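You operate a simulated robot arm through the tools that you are given. There is no shell and no other tool. Be economical: measure what you need, move in short steps, check, and stop when the job is done.

The job below is to be done with a simulated robot arm. You get a single attempt, and the scene is never put back.

TASK
Aim the air jet until the aim needle stands in its green arc.
Fine: loosen the aim clamp, jet key on, move the aim lever, clamp tight, jet key off. Where these are worked on the way, their far stop is far enough and under half their travel is too little: aim clamp.

Only the result counts: the job must be done as asked and must still hold three seconds after the hand-in. Knocking over, shifting, dropping, spilling or breaking anything else fails it.

THE ROBOT
A 6-joint arm with a two-finger gripper on a trunk, on a base that drives. Base frame: it is fixed to the floor where the robot stands at the start and does not move with it; the origin is under the middle of the robot, x ahead of it, y to its left, z up. Lengths are in mm, angles in degrees, forces in N, time in s.
It reaches about 1298 mm from its shoulder. Its first joint turns from -149.0 to 149.0 degrees. Places, roughly: aim clamp [800, 100, 700]; aim lever [800, 200, 700]; jet key [800, 200, 900]. Payload 1.57 kg.
The TCP is the grasp point between the finger pads, 21 mm short of the fingertips. In the tool frame z runs along the fingers and y along their closing line. Largest opening 70 mm; the body of the gripper starts 50 mm behind the TCP.
Orientation is told as [roll, pitch, yaw] about the base's x, y, z axes, in that order, counted from this pose: with the fingers straight down and closing along the base's y, the tool's x points along the base's -x, its y along +y and its z along -z.

THE INTERFACE
- The arm moves only by the tool send_rows. Its argument "deltas" is a list of rows, each a list of 2 entries, a list of its own where there are three numbers: the shift along the base's x, y, z in mm, then the turn, a rotation vector about the base's x, y, z in degrees. In form: [[[dx, dy, dz], [wx, wy, wz]], ...]. A call has 1 to 10 rows; each row is the pose to reach, as a shift and turn from the pose commanded when the call began. "claw" is the opening in per cent of the stroke, from 0 (shut) to 100 (fully open), set as the call begins (left out, the last holds). A row lasts 0.2 s, in which the tool goes at most 50 mm and 8.6 degrees; a call with a longer step from one row to the next is refused whole, and so is a gripper value outside its range. Where a pose cannot be reached the arm comes as near as it can. A force on the tool above 40 N (or 10 N above the force at the start of the call, whichever is more), or a blocked arm, ends the call early, and 0.2 s more pass. The fingers move at their own pace and stop on an object; they squeeze with about 30 N. The grip force told is the motor's: it shows also when the fingers shut on nothing. Time passes only in rows, and 0.2 s behind the last, so rows that repeat a pose let the fingers close. The reply holds the time, the measured pose of the TCP, the force on the tool along the base axes, the opening and the grip force, in the units named above and with some noise, with the torque about the TCP (base axes, N m) and any sound that the robot's microphone picked up, and new pictures: "pictures" is both (left out), scene, wrist or none.
- Cameras (640 x 400 px; columns grow to the right, rows downward): "scene" is now at [28.5, 210.8, 1752]; the picture's right is [0.36, -0.93, 0.00], its down [-0.70, -0.27, -0.66] and it looks along [0.62, 0.24, -0.75] (base axes); focal length 256 px, centre (320, 200). "wrist" rides on the gripper at [79, 4, -81] in the tool frame; the picture's right is [-0.05, 1.00, 0.00], its down [-0.67, -0.04, -0.74] and it looks along [-0.74, -0.04, 0.67] (tool axes); focal length 256 px, centre (320, 200). There is no depth. A picture from a camera that has moved, and an enlarged one, comes with that camera's place and axes in the base frame and with its lens.
- slide_trunk(by): slides the trunk up (or, below 0, down) by that many mm; the arm and the scene camera ride with it, the base frame stays. It gives what a move gives, with no picture.
- drive_base(legs): drives the robot by 1 to 6 legs, each [ahead, turn to the left] in mm and degrees, along the robot's own axes; the way and the turn of a leg run together, so that a leg with both is an arc; at most 1500 mm and 180 degrees a leg. The arm and the cameras ride along, it lands a little off, and it stops where it bumps. It gives what a move gives, and a new picture of the scene camera.
- pan_tilt(pan, tilt): turns the head with the scene camera to pan (to the left, within 155 degrees either way) and tilt (down, from -29 to 69), counted from straight ahead of the robot. It gives what a move gives, and a new picture of the scene camera.
- enlarge(camera, box): a new picture of the part [left, top, right, bottom] of that camera's present view, enlarged. The clock stands still meanwhile.
- hand_in(): hands the job in; it is judged then, once.

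Work in short steps. Places have to be worked out from the pictures, the camera data and where the tool is seen: move nearer, look again, correct. Check each grasp and each placing, and mend what went wrong. You have 120 turns and 260 pictures in all, those below and enlarged ones among them. Open the gripper and draw the arm clear of the work before you hand the job in, unless the task says otherwise; then end with one line.

The tools are called after ">>>" as a command line: name --argument value ..., lists and objects as JSON in quotes. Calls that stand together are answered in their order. send_rows: Moves the arm, as the interface text tells. Its arguments: {"type":"object","properties":{"deltas":{"type":"array"},"claw":{"type":"number"},"pictures":{"type":"string","enum":["both","scene","wrist","none"]}},"required":["deltas"]} The other tools are called the same way: slide_trunk (by) slides the trunk up or down; drive_base (legs) drives the base; pan_tilt (pan, tilt) turns the head that bears the scene camera; enlarge (camera, box) takes an enlarged picture of a part of a camera's view; hand_in () hands the job in.

At the start:

```text
time: 0.0
tool_pos: [647.9, 447.3, 1088.6]
tool_rot: [-0.1, -0.1, -0.7]
ft_force: [-0.3, 0.3, -0.5]
wrist_torque: [-0.01, -0.03, 0.04]
finger_gap: 70.1
grasp_force: 0.0
trunk travel left (down, up): [-770.0, 200.0]
robot x, y, heading: [2.3, 15.8, -0.3]
head pan, tilt: [21.0, 48.4]
```

scene: 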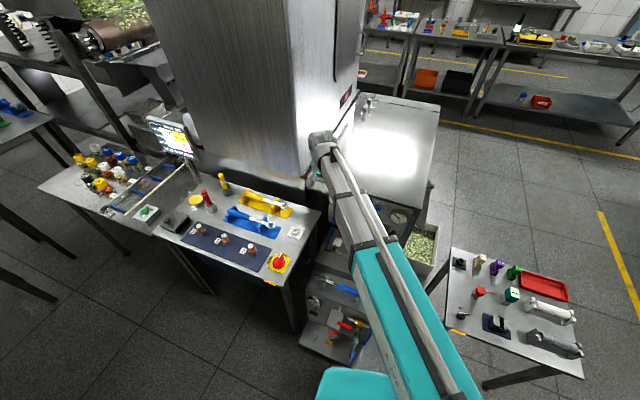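
wrist: 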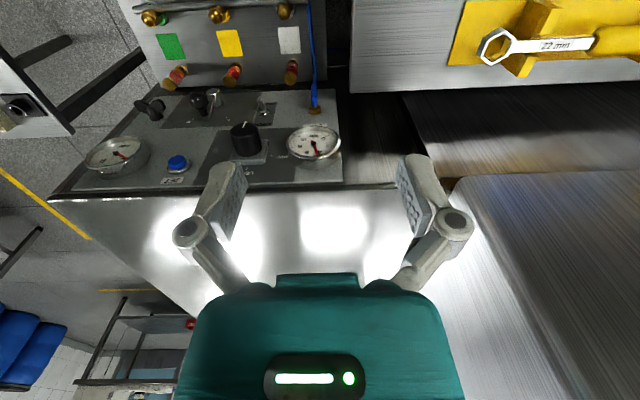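

The arm hides much of the machine. I enlarge the scene where the named places should be.

>>> enlarge --camera "scene" --box '[260, 80, 460, 380]'

>>> enlarge --camera "wrist" --box '[40, 0, 360, 200]'

```text
1.33 times, centred on (360, 230) of scene
camera zoom: at [28.5, 210.8, 1752.0], right [0.36, -0.93, 0.0], down [-0.7, -0.27, -0.66], along [0.62, 0.24, -0.75], focal length 342 px, centre (267, 160)
```

zoom: 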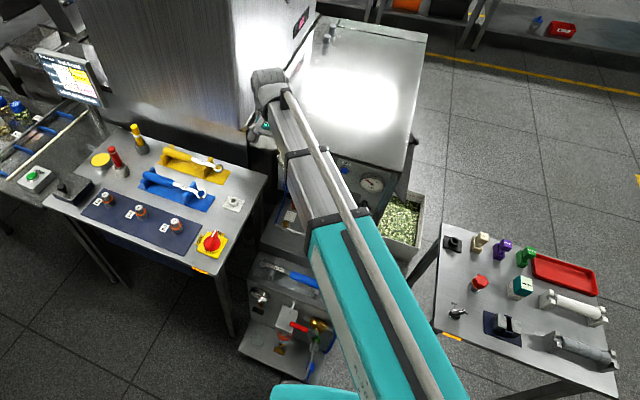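

```text
2.00 times, centred on (200, 100) of wrist
camera zoom: at [569.3, 452.0, 1169.5], right [0.06, 1.0, 0.0], down [0.67, -0.04, 0.74], along [0.74, -0.05, -0.67], focal length 512 px, centre (560, 400)
```

zoom: 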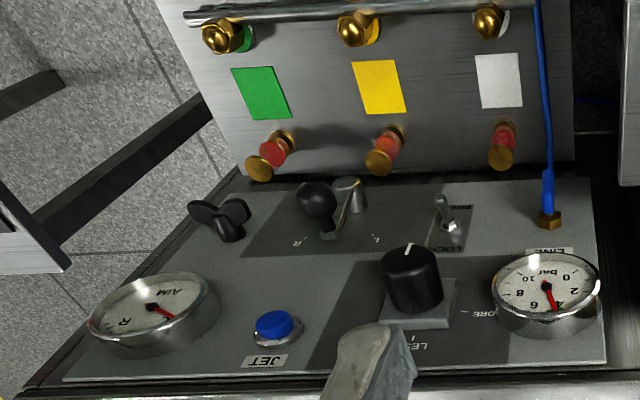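

The panel shows the AIM gauge, the JET push button, a wing knob (clamp) and a ball lever (aim). I triangulate the gauge at about (785,145,870). I move sideways for a central second view.

>>> send_rows --deltas '[[[-15, -45, 0], [0, 0, 0]], [[-30, -90, 0], [0, 0, 0]], [[-45, -135, 0], [0, 0, 0]], [[-60, -180, 0], [0, 0, 0]], [[-75, -225, 0], [0, 0, 0]], [[-90, -270, 0], [0, 0, 0]], [[-100, -300, 0], [0, 0, 0]]]'

```text
time: 1.6
tool_pos: [547.8, 146.3, 1088.3]
tool_rot: [0.0, 0.0, -0.6]
ft_force: [0.1, 0.0, 0.3]
wrist_torque: [-0.01, -0.01, 0.0]
finger_gap: 70.0
grasp_force: 0.1
trunk travel left (down, up): [-770.0, 200.0]
robot x, y, heading: [0.2, 12.7, 0.1]
head pan, tilt: [21.0, 48.4]
camera scene: at [28.2, 210.5, 1752.0], right [0.36, -0.93, 0.0], down [-0.7, -0.27, -0.66], along [0.62, 0.24, -0.75], focal length 256 px, centre (320, 200)
camera wrist: at [468.5, 151.6, 1169.6], right [0.06, 1.0, 0.0], down [0.67, -0.04, 0.74], along [0.74, -0.05, -0.67], focal length 256 px, centre (320, 200)
```

scene: 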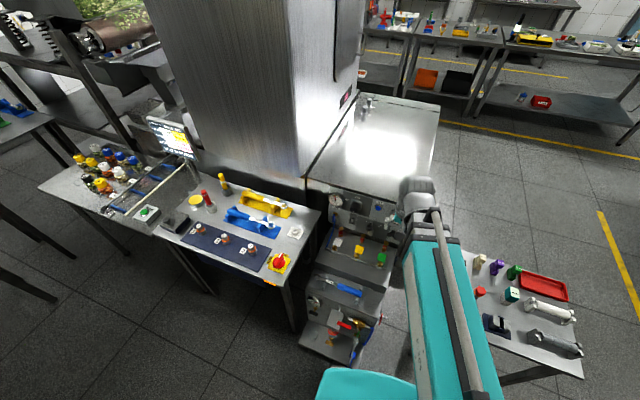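
wrist: 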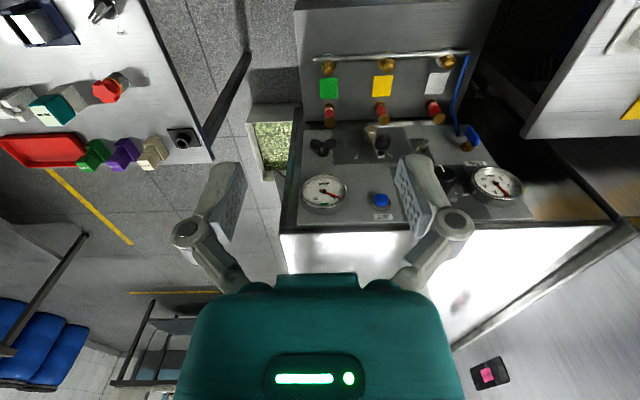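

>>> enlarge --camera "wrist" --box '[270, 40, 550, 240]'

>>> enlarge --camera "scene" --box '[290, 170, 430, 280]'

```text
2.00 times, centred on (410, 140) of wrist
camera zoom: at [468.5, 151.6, 1169.6], right [0.06, 1.0, 0.0], down [0.67, -0.04, 0.74], along [0.74, -0.05, -0.67], focal length 512 px, centre (140, 320)
```

zoom: 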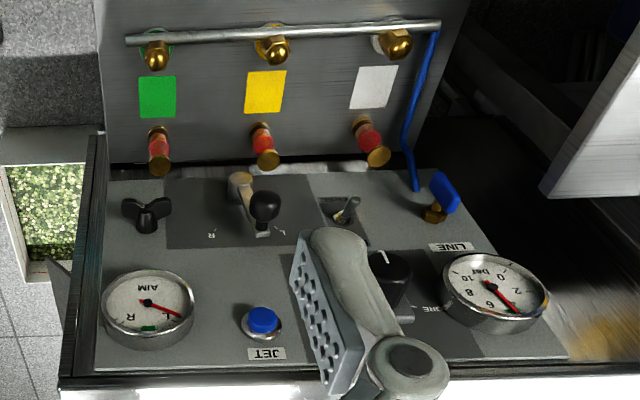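

```text
3.64 times, centred on (360, 225) of scene
camera zoom: at [28.2, 210.5, 1752.0], right [0.36, -0.93, 0.0], down [-0.7, -0.27, -0.66], along [0.62, 0.24, -0.75], focal length 932 px, centre (174, 109)
```

zoom: 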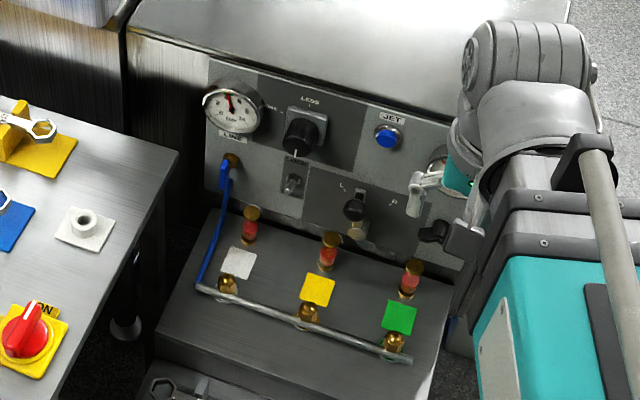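

Triangulated: JET ≈ (807,234,871), lever ball ≈ (752,246,780), wing clamp ≈ (775,137,749), AIM gauge ≈ (785,140,870). I tilt the tool 45° and come down to look at the panel squarely.

>>> send_rows --deltas '[[[0, 3, -35], [0, -7.5, 0]], [[0, 6, -70], [0, -15, 0]], [[0, 9, -105], [0, -22.5, 0]], [[0, 12, -140], [0, -30, 0]], [[0, 15, -175], [0, -37.5, 0]], [[0, 15, -210], [0, -45, 0]]]' --pictures "wrist"

>>> enlarge --camera "wrist" --box '[200, 100, 520, 300]'

```text
time: 3.0
tool_pos: [635.5, 190.9, 1144.2]
tool_rot: [0.6, -45.0, -0.9]
ft_force: [0.1, -0.3, 0.3]
wrist_torque: [-0.02, -0.01, 0.03]
finger_gap: 69.9
grasp_force: 0.1
out of reach, approached as far as the arm can: row 1, 2, 3, 4, 5, 6
trunk travel left (down, up): [-770.0, 200.0]
robot x, y, heading: [2.4, 14.0, 0.3]
head pan, tilt: [21.0, 48.4]
camera wrist: at [522.9, 197.4, 1144.2], right [0.05, 1.0, 0.05], down [-0.06, -0.04, 1.0], along [1.0, -0.05, 0.05], focal length 256 px, centre (320, 200)
```

wrist: 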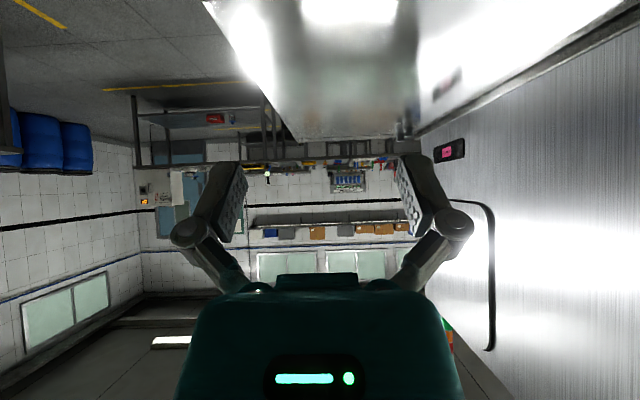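

```text
2.00 times, centred on (360, 200) of wrist
camera zoom: at [522.9, 197.4, 1144.2], right [0.05, 1.0, 0.05], down [-0.06, -0.04, 1.0], along [1.0, -0.05, 0.05], focal length 512 px, centre (240, 200)
```

zoom: 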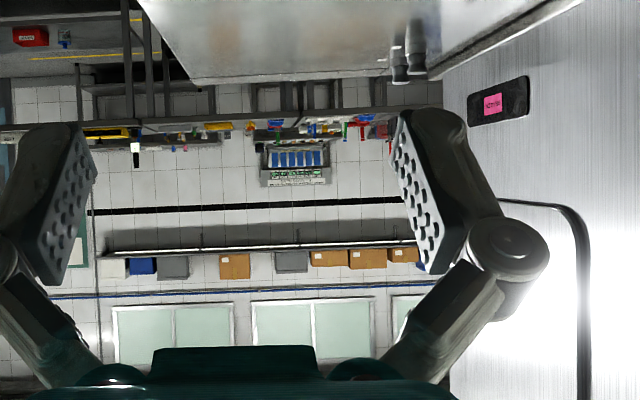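

The shoulder sits too high; the trunk must come down. Sliding 290 down brings the tool to about z 855 in front of the panel.

>>> slide_trunk --by -290

>>> send_rows --deltas '[[[-30, 0, 0], [0, 0, 0]], [[-60, 0, 0], [0, 0, 0]]]'

>>> enlarge --camera "wrist" --box '[200, 100, 520, 300]'

```text
time: 5.9
tool_pos: [635.6, 191.0, 852.3]
tool_rot: [0.6, -44.9, -0.8]
ft_force: [0.3, 0.9, 0.2]
wrist_torque: [-0.02, 0.0, -0.02]
finger_gap: 70.1
grasp_force: 0.1
trunk travel left (down, up): [-480.0, 490.0]
robot x, y, heading: [-0.4, 16.6, 0.0]
head pan, tilt: [21.0, 48.4]
```

```text
time: 6.5
tool_pos: [628.0, 210.6, 852.9]
tool_rot: [0.7, -44.8, -1.0]
ft_force: [-0.7, -0.4, 0.5]
wrist_torque: [0.02, -0.01, 0.0]
finger_gap: 69.8
grasp_force: 0.0
out of reach, approached as far as the arm can: row 1, 2
trunk travel left (down, up): [-480.0, 490.0]
robot x, y, heading: [4.8, 14.9, -0.1]
head pan, tilt: [21.0, 48.4]
camera scene: at [28.5, 210.5, 1462.0], right [0.36, -0.93, 0.0], down [-0.7, -0.27, -0.66], along [0.62, 0.24, -0.75], focal length 256 px, centre (320, 200)
camera wrist: at [514.0, 217.9, 854.1], right [0.05, 1.0, 0.05], down [-0.05, -0.04, 1.0], along [1.0, -0.05, 0.05], focal length 256 px, centre (320, 200)
```

scene: 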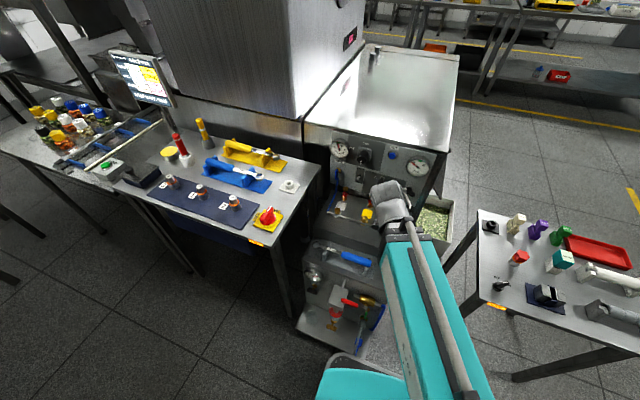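
wrist: 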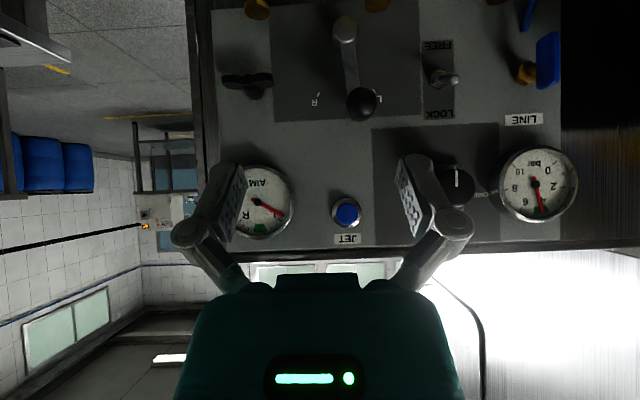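

```text
2.00 times, centred on (360, 200) of wrist
camera zoom: at [514.0, 217.9, 854.1], right [0.05, 1.0, 0.05], down [-0.05, -0.04, 1.0], along [1.0, -0.05, 0.05], focal length 512 px, centre (240, 200)
```

zoom: 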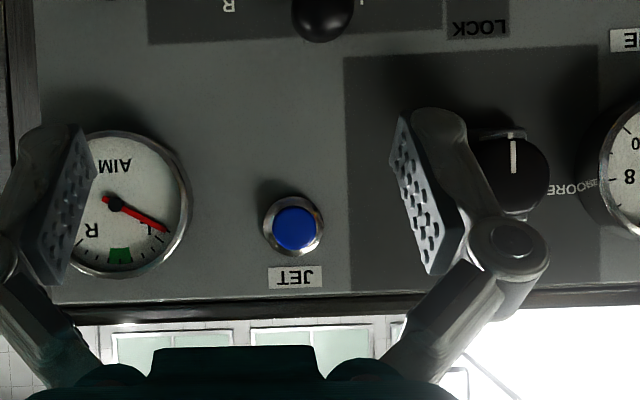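

The view is now square: needle left of the green (top) arc, so aim must go toward R. Refined: clamp ≈ (780,136,743), lever ball ≈ (752,247,780), hub ≈ (788,238,694), JET ≈ (800,233,885). I test reach by turning toward horizontal fingers.

>>> send_rows --deltas '[[[0, 0, 0], [0, 0, 0]]]' --pictures "none"

```text
time: 6.9
tool_pos: [628.1, 211.1, 852.8]
tool_rot: [0.6, -44.8, -0.9]
ft_force: [-0.5, 0.6, 0.3]
wrist_torque: [-0.04, -0.04, -0.03]
finger_gap: 69.9
grasp_force: 0.1
trunk travel left (down, up): [-480.0, 490.0]
robot x, y, heading: [-0.3, 13.3, -0.0]
head pan, tilt: [21.0, 48.4]
```

Commanded pose matches the actual again. I swing the fingers to horizontal.

>>> send_rows --deltas '[[[5, -10, 0], [0, -7.5, 0]], [[10, -20, 0], [0, -15, 0]], [[15, -30, 0], [0, -22.5, 0]], [[20, -40, 0], [0, -30, 0]], [[25, -50, 0], [0, -37.5, 0]], [[25, -60, 0], [0, -45, 0]]]' --pictures "none"

```text
time: 8.3
tool_pos: [698.9, 169.3, 984.7]
tool_rot: [79.6, -89.3, -79.6]
ft_force: [0.0, -1.3, 1.2]
wrist_torque: [-0.02, 0.0, 0.01]
finger_gap: 70.1
grasp_force: 0.1
out of reach, approached as far as the arm can: row 1, 2, 3, 4, 5, 6
trunk travel left (down, up): [-480.0, 490.0]
robot x, y, heading: [2.3, 13.1, 0.1]
head pan, tilt: [21.0, 48.4]
```

The trunk is still too high and the base a bit close. I back off 120 and lower the trunk another 200.

>>> drive_base --legs '[[-120, 0]]'

>>> slide_trunk --by -200

>>> pan_tilt --pan 10 --tilt 35

```text
time: 9.7
tool_pos: [578.1, 170.2, 983.7]
tool_rot: [75.4, -89.3, -75.4]
ft_force: [0.3, -0.1, -0.3]
wrist_torque: [0.04, -0.04, 0.0]
finger_gap: 70.1
grasp_force: 0.0
trunk travel left (down, up): [-480.0, 490.0]
robot x, y, heading: [-120.4, 12.8, 0.3]
head pan, tilt: [21.0, 48.4]
camera scene: at [-92.7, 210.6, 1462.0], right [0.36, -0.93, 0.0], down [-0.7, -0.27, -0.66], along [0.62, 0.24, -0.75], focal length 256 px, centre (320, 200)
```

scene: 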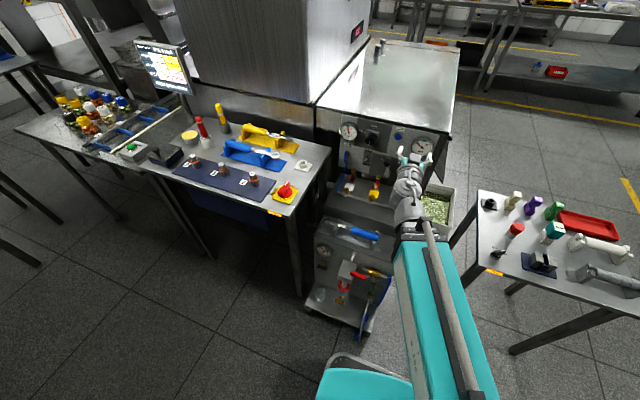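

```text
time: 11.9
tool_pos: [578.0, 169.7, 783.2]
tool_rot: [76.3, -89.2, -76.4]
ft_force: [-0.7, -0.2, -0.6]
wrist_torque: [0.0, -0.03, 0.01]
finger_gap: 69.8
grasp_force: 0.0
trunk travel left (down, up): [-280.0, 690.0]
robot x, y, heading: [-120.5, 9.5, 0.0]
head pan, tilt: [21.0, 48.4]
```

```text
time: 12.6
tool_pos: [578.2, 169.4, 783.6]
tool_rot: [76.4, -89.3, -76.4]
ft_force: [-0.4, -0.3, 0.6]
wrist_torque: [0.0, -0.01, 0.01]
finger_gap: 70.1
grasp_force: 0.1
trunk travel left (down, up): [-280.0, 690.0]
robot x, y, heading: [-120.5, 14.3, -0.2]
head pan, tilt: [10.0, 35.0]
camera scene: at [-79.4, 197.8, 1281.5], right [0.18, -0.98, 0.0], down [-0.57, -0.1, -0.82], along [0.81, 0.14, -0.57], focal length 256 px, centre (320, 200)
```

scene: 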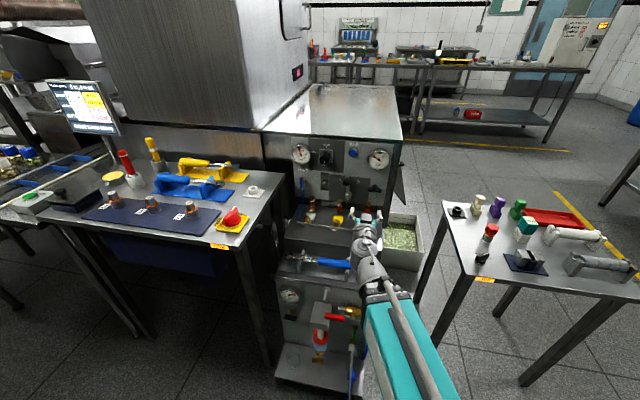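

Now fingers are level and the scene camera sees the panel. I roll the tool about x by −90° so the fingers close vertically (camera to the right).

>>> send_rows --deltas '[[[0, 0, 0], [-8.5, 0, 0]], [[0, 0, 0], [-17, 0, 0]], [[0, 0, 0], [-25.5, 0, 0]], [[0, 0, 0], [-34, 0, 0]], [[0, 0, 0], [-42.5, 0, 0]], [[0, 0, 0], [-51, 0, 0]], [[0, 0, 0], [-59.5, 0, 0]], [[0, 0, 0], [-68, 0, 0]], [[0, 0, 0], [-76.5, 0, 0]], [[0, 0, 0], [-85, 0, 0]]]' --pictures "wrist"

>>> enlarge --camera "scene" --box '[280, 130, 410, 210]'

```text
time: 14.8
tool_pos: [578.1, 169.5, 784.9]
tool_rot: [-89.9, -5.6, 89.8]
ft_force: [0.2, 0.5, 0.5]
wrist_torque: [-0.01, -0.01, 0.0]
finger_gap: 70.1
grasp_force: 0.1
trunk travel left (down, up): [-280.0, 690.0]
robot x, y, heading: [-120.3, 11.4, 0.1]
head pan, tilt: [10.0, 35.0]
camera wrist: at [496.2, 91.8, 772.5], right [0.0, 0.15, -0.99], down [-0.74, 0.66, 0.1], along [0.67, 0.73, 0.11], focal length 256 px, centre (320, 200)
```

wrist: 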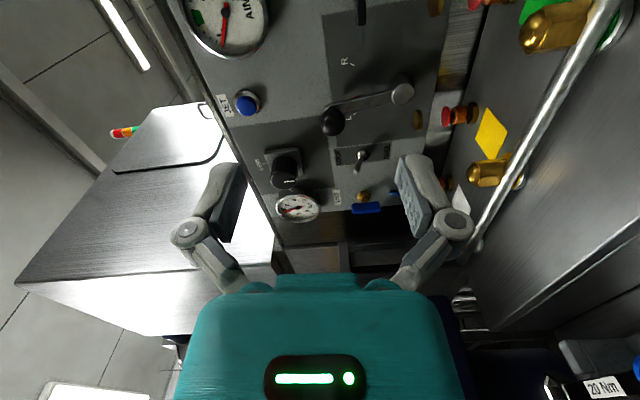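

```text
4.92 times, centred on (345, 170) of scene
camera zoom: at [-79.4, 197.8, 1281.6], right [0.18, -0.98, 0.0], down [-0.56, -0.1, -0.82], along [0.81, 0.14, -0.57], focal length 1262 px, centre (197, 348)
```

zoom: 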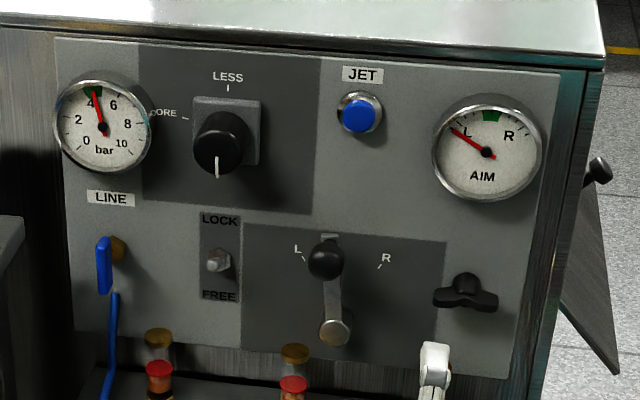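

The knob layout is clear. I level the roll and move to a point about 85 mm in front of the wing clamp.

>>> send_rows --deltas '[[[28, -8, -9], [-1.5, 0, 0]], [[56, -16, -18], [-3, 0, 0]], [[84, -24, -27], [-5, 0, 0]], [[110, -33, -37], [-5, 0, 0]]]'

>>> enlarge --camera "wrist" --box '[200, 50, 440, 200]'

>>> enlarge --camera "scene" --box '[310, 140, 410, 220]'

```text
time: 15.8
tool_pos: [688.2, 137.0, 784.8]
tool_rot: [-89.9, -0.6, 89.8]
ft_force: [0.7, 0.2, 0.1]
wrist_torque: [0.0, 0.01, -0.01]
finger_gap: 69.8
grasp_force: 0.2
out of reach, approached as far as the arm can: row 1, 2, 3, 4
trunk travel left (down, up): [-280.0, 690.0]
robot x, y, heading: [-119.1, 17.0, -0.0]
head pan, tilt: [10.0, 35.0]
camera scene: at [-79.6, 197.9, 1281.5], right [0.18, -0.98, 0.0], down [-0.56, -0.1, -0.82], along [0.81, 0.14, -0.57], focal length 256 px, centre (320, 200)
camera wrist: at [607.3, 59.5, 779.3], right [0.0, 0.06, -1.0], down [-0.74, 0.67, 0.04], along [0.67, 0.74, 0.05], focal length 256 px, centre (320, 200)
```

scene: 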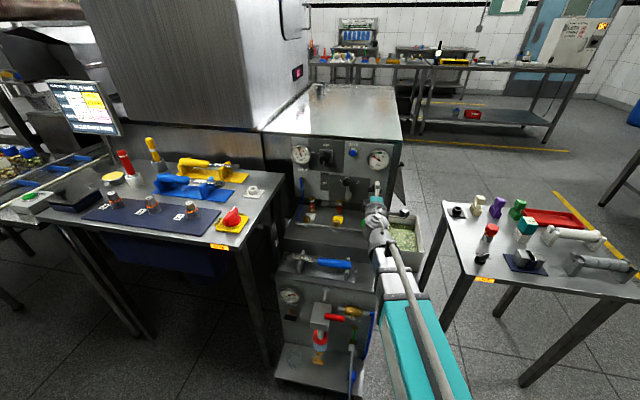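
wrist: 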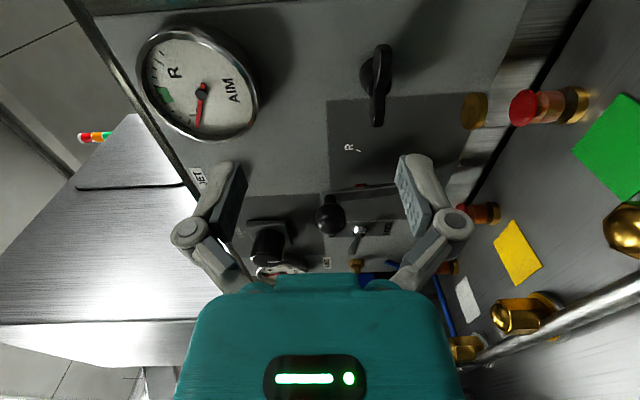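

```text
2.67 times, centred on (320, 125) of wrist
camera zoom: at [607.3, 59.5, 779.3], right [0.0, 0.06, -1.0], down [-0.74, 0.67, 0.04], along [0.67, 0.74, 0.05], focal length 683 px, centre (320, 400)
```

zoom: 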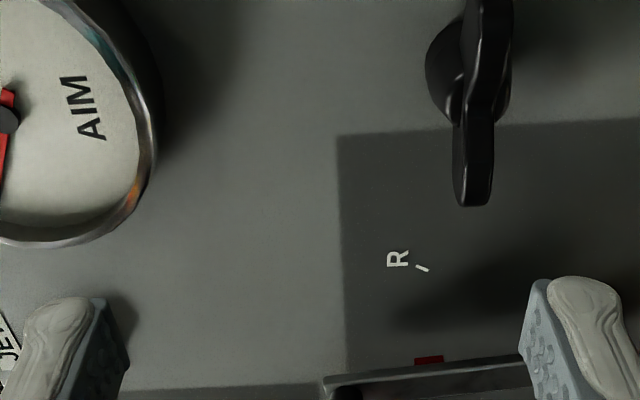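

```text
5.00 times, centred on (360, 180) of scene
camera zoom: at [-79.6, 197.9, 1281.5], right [0.18, -0.98, 0.0], down [-0.56, -0.1, -0.82], along [0.81, 0.14, -0.57], focal length 1282 px, centre (120, 300)
```

zoom: 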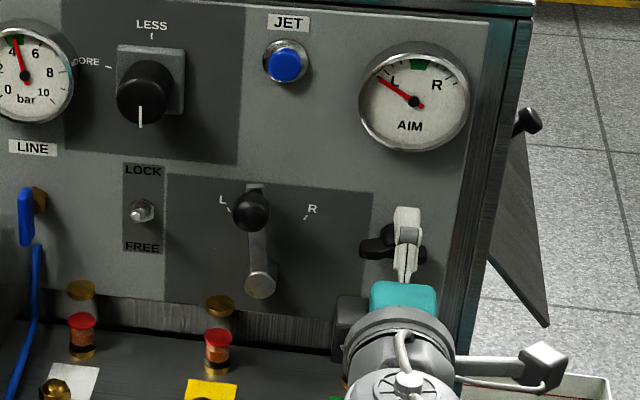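

Only z was out of reach (wing centre is about (776,136,748)). I lower the trunk 60.

>>> slide_trunk --by -60

>>> send_rows --deltas '[[[0, 0, 10], [0, 0, 0]], [[10, -1, 20], [0, 0, 0]]]' --pictures "wrist"

```text
time: 16.8
tool_pos: [687.7, 137.6, 724.2]
tool_rot: [-90.0, -0.7, 89.8]
ft_force: [-0.5, -0.1, 0.3]
wrist_torque: [0.01, -0.01, 0.03]
finger_gap: 70.0
grasp_force: 0.1
trunk travel left (down, up): [-220.0, 750.0]
robot x, y, heading: [-121.6, 11.2, -0.0]
head pan, tilt: [10.0, 35.0]
```

```text
time: 17.4
tool_pos: [692.4, 137.4, 724.7]
tool_rot: [-89.9, -0.6, 89.9]
ft_force: [-0.8, 0.2, 0.2]
wrist_torque: [0.03, 0.03, 0.02]
finger_gap: 70.0
grasp_force: 0.1
out of reach, approached as far as the arm can: row 1, 2
trunk travel left (down, up): [-220.0, 750.0]
robot x, y, heading: [-122.5, 12.1, 0.5]
head pan, tilt: [10.0, 35.0]
camera wrist: at [611.7, 59.6, 719.3], right [0.0, 0.06, -1.0], down [-0.74, 0.67, 0.04], along [0.67, 0.74, 0.05], focal length 256 px, centre (320, 200)
```

wrist: 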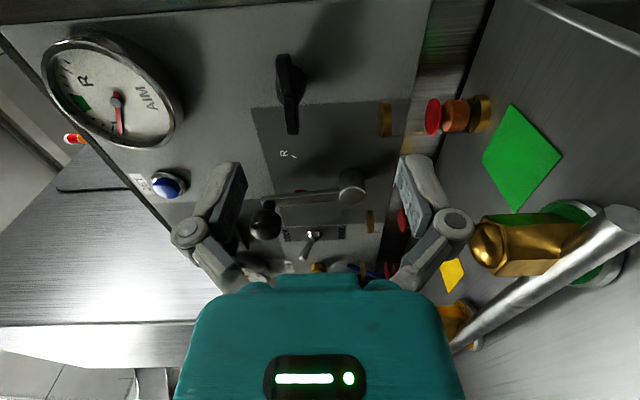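

The commanded height was stale. I now raise to z≈748 and go in toward the wing, stopping with the TCP at x≈745.

>>> send_rows --deltas '[[[10, -1, 12], [0, 0, 0]], [[25, -1, 23], [0, 0, 0]], [[53, -1, 23], [0, 0, 0]]]' --pictures "wrist"

>>> enlarge --camera "wrist" --box '[200, 20, 440, 240]'

>>> enlarge --camera "scene" --box '[310, 140, 410, 220]'

```text
time: 18.2
tool_pos: [746.9, 134.2, 724.4]
tool_rot: [-90.1, -0.7, 89.8]
ft_force: [-0.3, -0.3, -0.8]
wrist_torque: [-0.01, 0.02, 0.01]
finger_gap: 70.0
grasp_force: 0.0
out of reach, approached as far as the arm can: row 1, 2, 3
trunk travel left (down, up): [-220.0, 750.0]
robot x, y, heading: [-121.5, 14.0, 0.0]
head pan, tilt: [10.0, 35.0]
camera wrist: at [665.9, 55.9, 719.5], right [0.0, 0.06, -1.0], down [-0.74, 0.67, 0.04], along [0.67, 0.74, 0.05], focal length 256 px, centre (320, 200)
```

wrist: 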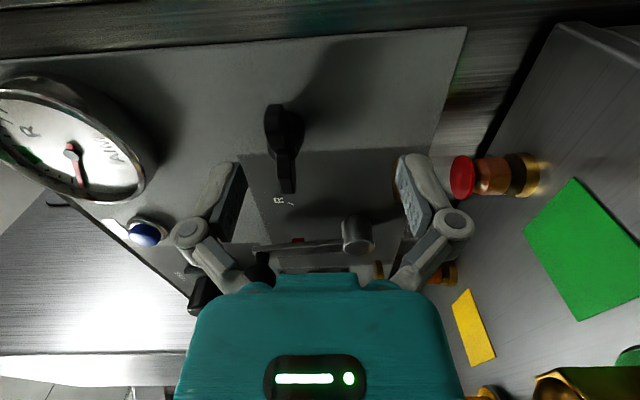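

```text
1.82 times, centred on (320, 130) of wrist
camera zoom: at [665.9, 55.9, 719.5], right [0.0, 0.06, -1.0], down [-0.74, 0.67, 0.04], along [0.67, 0.74, 0.05], focal length 465 px, centre (320, 327)
```

zoom: 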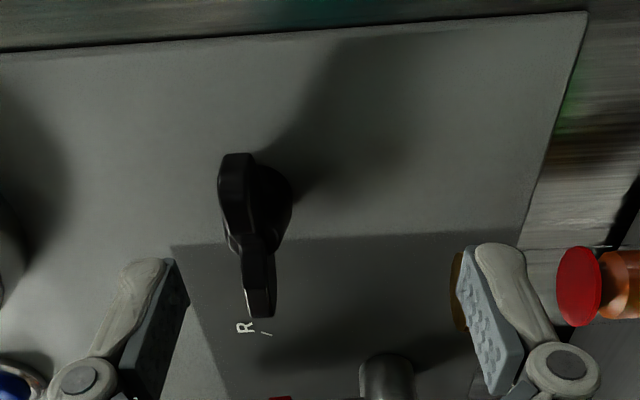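

```text
5.00 times, centred on (360, 180) of scene
camera zoom: at [-79.6, 197.8, 1221.6], right [0.18, -0.98, 0.0], down [-0.56, -0.1, -0.82], along [0.81, 0.14, -0.57], focal length 1282 px, centre (120, 300)
```

zoom: 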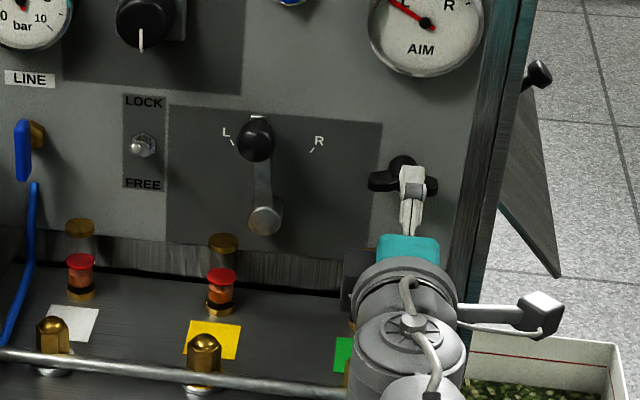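

Height is still pinned at its lower limit, so I ask for more upward shift and see.

>>> send_rows --deltas '[[[0, 0, 12], [0, 0, 0]], [[0, 0, 24], [0, 0, 0]]]' --pictures "none"

```text
time: 18.8
tool_pos: [746.1, 134.8, 724.3]
tool_rot: [-89.9, -0.6, 89.8]
ft_force: [0.1, -0.1, 0.0]
wrist_torque: [0.01, 0.01, -0.01]
finger_gap: 70.2
grasp_force: 0.0
out of reach, approached as far as the arm can: row 1, 2
trunk travel left (down, up): [-220.0, 750.0]
robot x, y, heading: [-119.3, 13.9, 0.3]
head pan, tilt: [10.0, 35.0]
```

The evidence is clear: the wrist centre rides at a fixed height (SCARA-like), so z comes only from the trunk. I slide the trunk up 23.

>>> slide_trunk --by 23

>>> enlarge --camera "wrist" --box '[200, 20, 440, 240]'

```text
time: 19.5
tool_pos: [746.2, 135.2, 746.9]
tool_rot: [-90.0, -0.7, 89.8]
ft_force: [0.8, 0.5, -0.6]
wrist_torque: [0.01, 0.01, 0.01]
finger_gap: 70.3
grasp_force: 0.1
trunk travel left (down, up): [-243.0, 727.0]
robot x, y, heading: [-117.0, 15.3, 0.1]
head pan, tilt: [10.0, 35.0]
```

```text
1.82 times, centred on (320, 130) of wrist
camera zoom: at [665.2, 56.8, 742.3], right [0.0, 0.06, -1.0], down [-0.74, 0.67, 0.04], along [0.67, 0.74, 0.05], focal length 465 px, centre (320, 327)
```

zoom: 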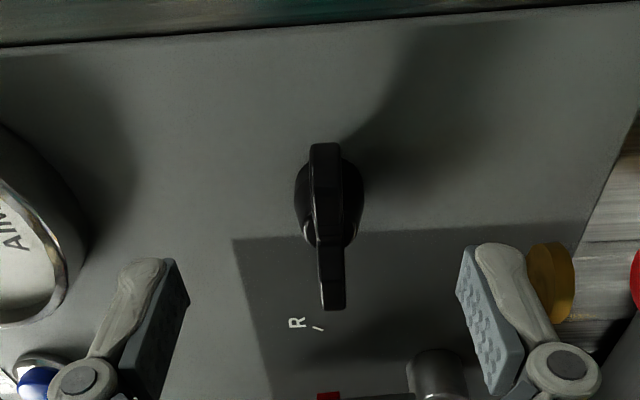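

The wing is centred between the fingers, front at about x 770–785. I advance 20 mm and close gently on it.

>>> send_rows --deltas '[[[10, 0, 0], [0, 0, 0]], [[20, 0, 0], [0, 0, 0]]]' --pictures "none"

>>> send_rows --deltas '[[[0, 0, 0], [0, 0, 0]], [[0, 0, 0], [0, 0, 0]], [[0, 0, 0], [0, 0, 0]], [[0, 0, 0], [0, 0, 0]], [[0, 0, 0], [0, 0, 0]]]' --claw 0

>>> enlarge --camera "wrist" --box '[200, 20, 440, 240]'

```text
time: 20.1
tool_pos: [766.5, 134.9, 746.7]
tool_rot: [-90.0, -0.7, 89.8]
ft_force: [-0.9, -0.1, -0.6]
wrist_torque: [0.01, 0.01, -0.02]
finger_gap: 69.8
grasp_force: 0.0
trunk travel left (down, up): [-243.0, 727.0]
robot x, y, heading: [-121.3, 14.3, 0.2]
head pan, tilt: [10.0, 35.0]
```

```text
time: 21.1
tool_pos: [766.9, 134.6, 745.6]
tool_rot: [-89.9, -0.9, 89.8]
ft_force: [-4.1, 1.1, -31.0]
wrist_torque: [-0.11, 0.53, -0.05]
finger_gap: 21.6
grasp_force: 32.3
trunk travel left (down, up): [-243.0, 727.0]
robot x, y, heading: [-121.8, 13.5, -0.0]
head pan, tilt: [10.0, 35.0]
stopped in row 4: the force on the tool passed its limit at 42 N (the readings are from after the stop); the commanded pose is now the measured one
camera scene: at [-76.6, 198.3, 1244.1], right [0.18, -0.98, 0.0], down [-0.57, -0.1, -0.82], along [0.8, 0.14, -0.58], focal length 256 px, centre (320, 200)
camera wrist: at [684.9, 56.6, 739.8], right [0.0, 0.07, -1.0], down [-0.74, 0.67, 0.05], along [0.67, 0.74, 0.05], focal length 256 px, centre (320, 200)
```

scene: 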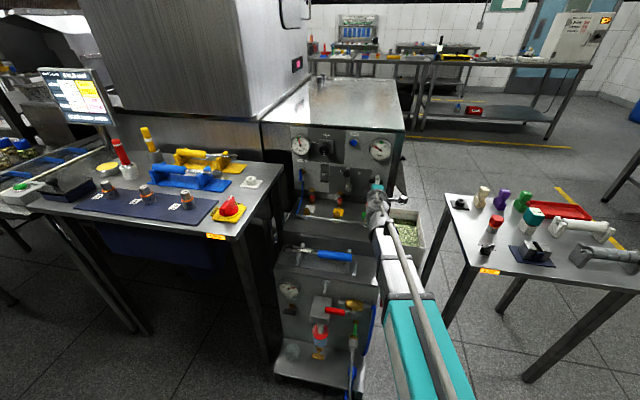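
wrist: 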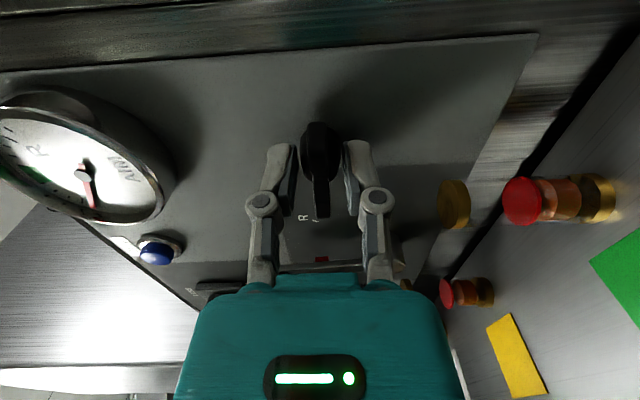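

```text
1.82 times, centred on (320, 130) of wrist
camera zoom: at [684.9, 56.6, 739.8], right [0.0, 0.07, -1.0], down [-0.74, 0.67, 0.05], along [0.67, 0.74, 0.05], focal length 465 px, centre (320, 327)
```

zoom: 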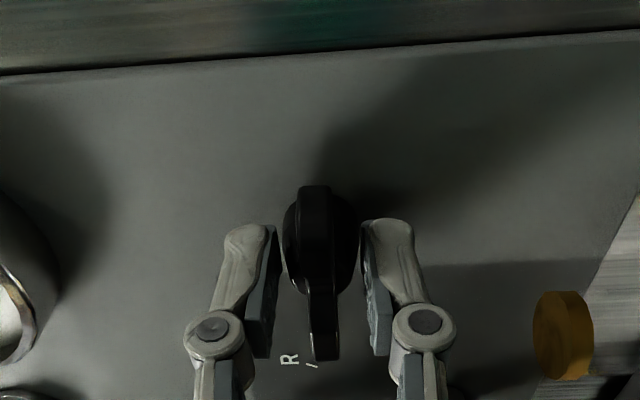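

The fingers closed on the 22 mm hub rather than the wing, slightly too high. I open, back off 9 mm, lower the trunk 2 mm and grip again.

>>> send_rows --deltas '[[[0, 0, 0], [0, 0, 0]], [[0, 0, 0], [0, 0, 0]], [[-9, 1, 0], [0, 0, 0]]]' --claw 50 --pictures "none"

>>> slide_trunk --by -2

>>> send_rows --deltas '[[[0, 0, 0], [0, 0, 0]], [[0, 0, 0], [0, 0, 0]], [[0, 0, 0], [0, 0, 0]], [[0, 0, 0], [0, 0, 0]]]' --claw 0 --pictures "wrist"

>>> enlarge --camera "wrist" --box '[200, 20, 440, 240]'

```text
time: 21.9
tool_pos: [755.3, 135.5, 747.9]
tool_rot: [-89.9, -0.7, 89.8]
ft_force: [0.2, 0.1, 0.6]
wrist_torque: [0.02, 0.01, -0.02]
finger_gap: 34.8
grasp_force: 0.1
trunk travel left (down, up): [-243.0, 727.0]
robot x, y, heading: [-118.7, 14.1, -0.0]
head pan, tilt: [10.0, 35.0]
```

```text
time: 22.4
tool_pos: [756.1, 135.9, 746.0]
tool_rot: [-90.0, -0.7, 89.9]
ft_force: [-0.3, -0.7, 0.4]
wrist_torque: [-0.04, -0.01, -0.05]
finger_gap: 35.0
grasp_force: 0.0
trunk travel left (down, up): [-241.0, 729.0]
robot x, y, heading: [-122.2, 16.9, 0.1]
head pan, tilt: [10.0, 35.0]
```

```text
time: 23.4
tool_pos: [755.9, 136.3, 745.7]
tool_rot: [-90.0, -0.7, 89.8]
ft_force: [-8.8, -0.4, -12.0]
wrist_torque: [-0.39, 0.24, 0.11]
finger_gap: 8.1
grasp_force: 31.8
trunk travel left (down, up): [-241.0, 729.0]
robot x, y, heading: [-122.3, 13.0, 0.3]
head pan, tilt: [10.0, 35.0]
camera wrist: at [674.5, 57.2, 739.6], right [0.0, 0.07, -1.0], down [-0.74, 0.67, 0.04], along [0.67, 0.74, 0.05], focal length 256 px, centre (320, 200)
```

wrist: 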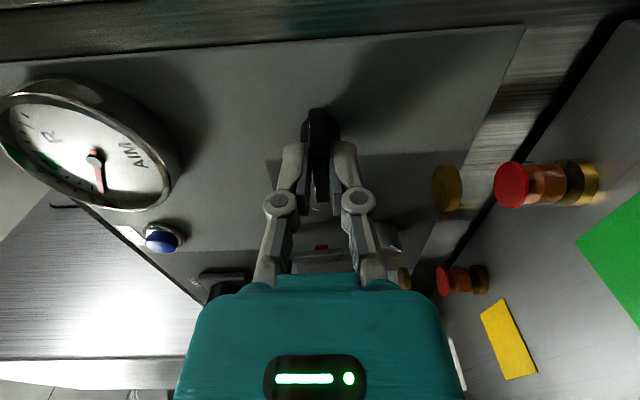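

```text
1.82 times, centred on (320, 130) of wrist
camera zoom: at [674.5, 57.2, 739.6], right [0.0, 0.07, -1.0], down [-0.74, 0.67, 0.04], along [0.67, 0.74, 0.05], focal length 465 px, centre (320, 327)
```

zoom: 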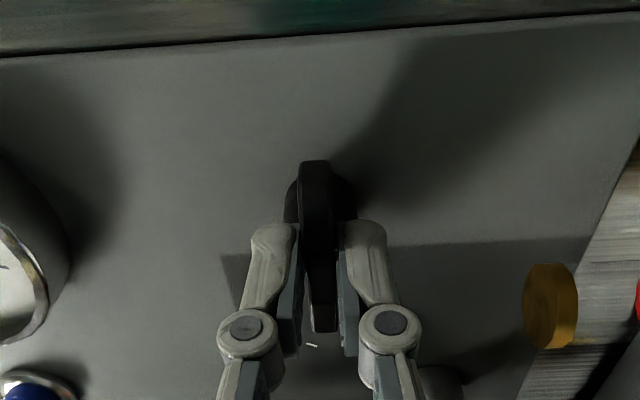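

The wing is gripped (8 mm). I turn counter-clockwise as seen from the front (−x) in small steps and watch torque.

>>> send_rows --deltas '[[[0, 0, 0], [-5, 0, 0]], [[0, 0, 0], [-10, 0, 0]], [[0, 0, 0], [-15, 0, 0]], [[0, 0, 0], [-20, 0, 0]]]' --pictures "wrist"

```text
time: 24.4
tool_pos: [755.7, 134.7, 745.5]
tool_rot: [-90.0, 19.4, 89.9]
ft_force: [-11.0, 1.6, -8.6]
wrist_torque: [-0.01, 0.06, -0.33]
finger_gap: 8.0
grasp_force: 32.3
trunk travel left (down, up): [-241.0, 729.0]
robot x, y, heading: [-122.6, 16.3, -0.0]
head pan, tilt: [10.0, 35.0]
camera wrist: at [674.6, 60.3, 767.8], right [0.0, -0.28, -0.96], down [-0.74, 0.64, -0.19], along [0.67, 0.71, -0.21], focal length 256 px, centre (320, 200)
```

wrist: 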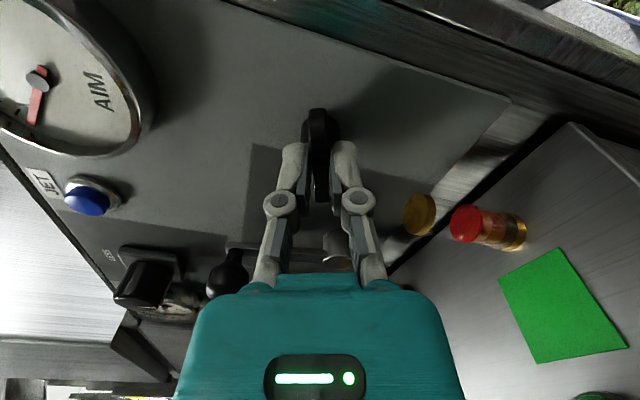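

The knob turns along with low torque. I continue to turn until a stop is felt.

>>> send_rows --deltas '[[[0, 0, 0], [-5, 0, 0]], [[0, 0, 0], [-10, 0, 0]], [[0, 0, 0], [-15, 0, 0]], [[0, 0, 0], [-20, 0, 0]], [[0, 0, 0], [-25, 0, 0]], [[0, 0, 0], [-30, 0, 0]], [[0, 0, 0], [-35, 0, 0]], [[0, 0, 0], [-40, 0, 0]]]' --pictures "wrist"

```text
time: 26.2
tool_pos: [755.4, 135.6, 746.7]
tool_rot: [-90.2, 59.4, 89.8]
ft_force: [12.8, 7.6, 20.5]
wrist_torque: [0.03, 0.28, 0.52]
finger_gap: 8.0
grasp_force: 31.9
trunk travel left (down, up): [-241.0, 729.0]
robot x, y, heading: [-122.4, 12.2, -0.3]
head pan, tilt: [10.0, 35.0]
camera wrist: at [674.6, 93.2, 812.5], right [0.0, -0.83, -0.55], down [-0.74, 0.37, -0.56], along [0.67, 0.41, -0.62], focal length 256 px, centre (320, 200)
```

wrist: 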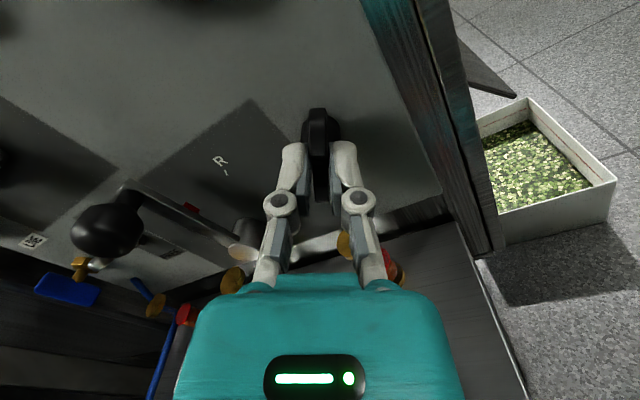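

The knob follows; side force grows (z +20 N) from slight offset, so I ease the trunk up 1 mm and y +1, then continue.

>>> slide_trunk --by 1.5

>>> send_rows --deltas '[[[0, 0.5, 0], [-5, 0, 0]], [[0, 0.5, 0], [-10, 0, 0]], [[0, 0.5, 0], [-15, 0, 0]], [[0, 0.5, 0], [-20, 0, 0]], [[0, 0.5, 0], [-25, 0, 0]], [[0, 0.5, 0], [-30, 0, 0]]]' --pictures "wrist"

```text
time: 26.7
tool_pos: [756.4, 137.5, 747.4]
tool_rot: [-90.0, 59.3, 89.9]
ft_force: [8.7, 10.4, 3.1]
wrist_torque: [-0.01, -0.69, -0.23]
finger_gap: 8.1
grasp_force: 32.4
trunk travel left (down, up): [-242.0, 728.0]
robot x, y, heading: [-117.6, 12.7, 0.2]
head pan, tilt: [10.0, 35.0]
```

```text
time: 28.1
tool_pos: [754.0, 138.0, 746.7]
tool_rot: [-96.1, 89.5, 84.0]
ft_force: [-1.4, 11.7, -2.5]
wrist_torque: [0.05, 0.52, 0.18]
finger_gap: 7.8
grasp_force: 31.8
trunk travel left (down, up): [-242.0, 728.0]
robot x, y, heading: [-122.3, 15.6, 0.1]
head pan, tilt: [10.0, 35.0]
camera wrist: at [674.7, 133.2, 826.1], right [0.0, -1.0, -0.06], down [-0.74, 0.04, -0.67], along [0.67, 0.05, -0.74], focal length 256 px, centre (320, 200)
```

wrist: 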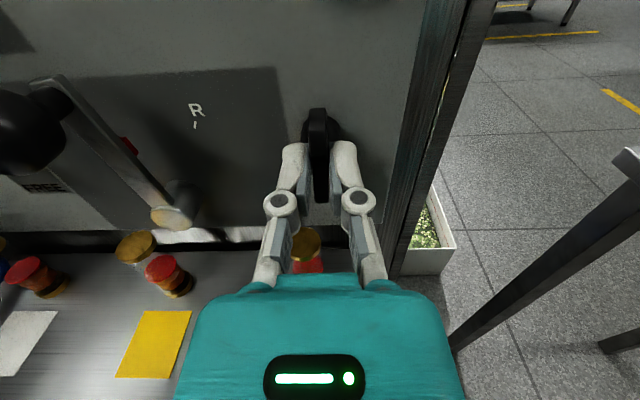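

The knob has turned about 90° with no stop yet. I continue.

>>> send_rows --deltas '[[[0, 0, 0], [-5, 0, 0]], [[0, 0, 0], [-10, 0, 0]], [[0, 0, 0], [-15, 0, 0]], [[0, 0, 0], [-20, 0, 0]], [[0, 0, 0], [-25, 0, 0]], [[0, 0, 0], [-30, 0, 0]], [[0, 0, 0], [-35, 0, 0]]]' --pictures "wrist"

```text
time: 29.7
tool_pos: [755.4, 137.0, 747.6]
tool_rot: [90.2, 55.7, -89.8]
ft_force: [-0.2, 15.9, 6.6]
wrist_torque: [1.47, 0.25, 0.06]
finger_gap: 19.1
grasp_force: 31.8
trunk travel left (down, up): [-242.0, 728.0]
robot x, y, heading: [-117.8, 13.9, 0.3]
head pan, tilt: [10.0, 35.0]
camera wrist: at [674.2, 179.4, 815.4], right [0.0, -0.86, 0.52], down [-0.74, -0.35, -0.57], along [0.67, -0.38, -0.64], focal length 256 px, centre (320, 200)
```

wrist: 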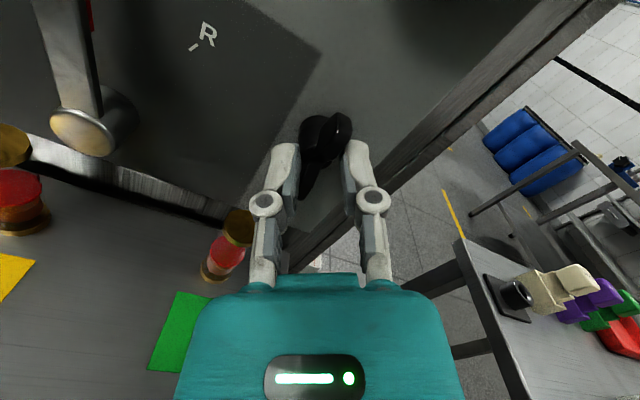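

The grip slipped open to 19 mm with 1.5 N·m reaction: the clamp hit its far stop at about 90°. I open, back away and roll back upright (camera above).

>>> send_rows --deltas '[[[0, 0, 0], [0, 0, 0]], [[0, 0, 0], [0, 0, 0]], [[-25, 0, 0], [0, 0, 0]], [[-70, 0, 0], [0, 0, 0]], [[-80, 0, 0], [8, 0, 0]], [[-80, 0, 0], [16, 0, 0]], [[-80, 0, 0], [24, 0, 0]], [[-80, 0, 0], [32, 0, 0]], [[-80, 0, 0], [35, 0, 0]]]' --claw 60

>>> enlarge --camera "scene" --box '[280, 120, 420, 220]'

```text
time: 31.7
tool_pos: [675.6, 135.4, 746.5]
tool_rot: [-97.0, 89.2, 82.8]
ft_force: [0.2, 0.3, -0.1]
wrist_torque: [0.01, 0.02, -0.02]
finger_gap: 42.3
grasp_force: 0.1
trunk travel left (down, up): [-242.0, 728.0]
robot x, y, heading: [-121.6, 11.7, -0.2]
head pan, tilt: [10.0, 35.0]
camera scene: at [-79.4, 197.8, 1244.1], right [0.18, -0.98, 0.0], down [-0.56, -0.1, -0.82], along [0.81, 0.14, -0.57], focal length 256 px, centre (320, 200)
camera wrist: at [594.3, 131.6, 826.4], right [0.0, -1.0, -0.07], down [-0.74, 0.05, -0.67], along [0.67, 0.05, -0.74], focal length 256 px, centre (320, 200)
```

scene: 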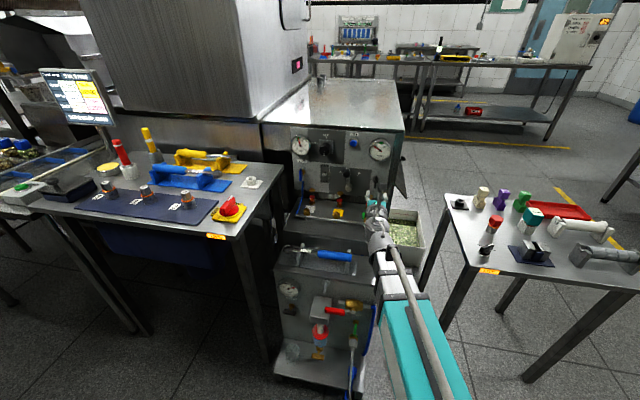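
wrist: 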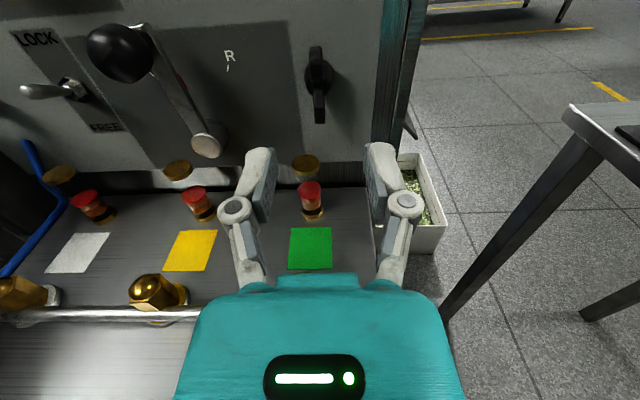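

```text
4.00 times, centred on (350, 170) of scene
camera zoom: at [-79.4, 197.8, 1244.1], right [0.18, -0.98, 0.0], down [-0.56, -0.1, -0.82], along [0.81, 0.14, -0.57], focal length 1026 px, centre (200, 320)
```

zoom: 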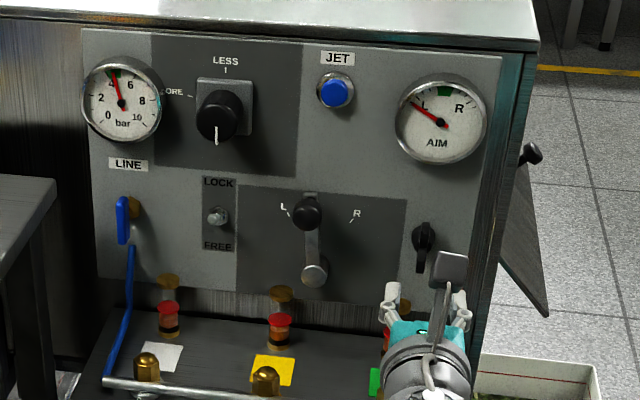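

The wing is vertical: the clamp is loose. I raise the trunk 138, shut the fingers and line up in front of the JET button (y≈233, z≈885).

>>> slide_trunk --by 138

>>> send_rows --deltas '[[[0, 33, 0], [0, 0, 0]], [[0, 66, 0], [0, 0, 0]], [[20, 98, 0], [0, 0, 0]], [[50, 98, 0], [0, 0, 0]]]' --claw 0 --pictures "wrist"

```text
time: 33.3
tool_pos: [675.3, 136.5, 884.8]
tool_rot: [-98.0, 89.3, 82.1]
ft_force: [-0.1, -0.4, 0.5]
wrist_torque: [0.01, 0.01, -0.02]
finger_gap: 42.1
grasp_force: 0.0
trunk travel left (down, up): [-380.0, 590.0]
robot x, y, heading: [-123.3, 9.9, 0.2]
head pan, tilt: [10.0, 35.0]
```

```text
time: 34.3
tool_pos: [725.7, 234.5, 885.0]
tool_rot: [-94.0, 89.3, 85.9]
ft_force: [-1.3, 0.5, -0.3]
wrist_torque: [-0.02, 0.03, 0.01]
finger_gap: 0.1
grasp_force: 28.6
trunk travel left (down, up): [-380.0, 590.0]
robot x, y, heading: [-121.0, 17.7, 0.2]
head pan, tilt: [10.0, 35.0]
camera wrist: at [644.9, 230.4, 964.4], right [0.0, -1.0, -0.07], down [-0.74, 0.04, -0.67], along [0.67, 0.05, -0.74], focal length 256 px, centre (320, 200)
```

wrist: 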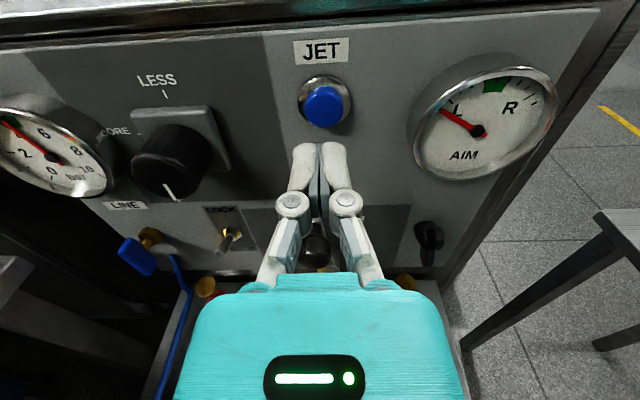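

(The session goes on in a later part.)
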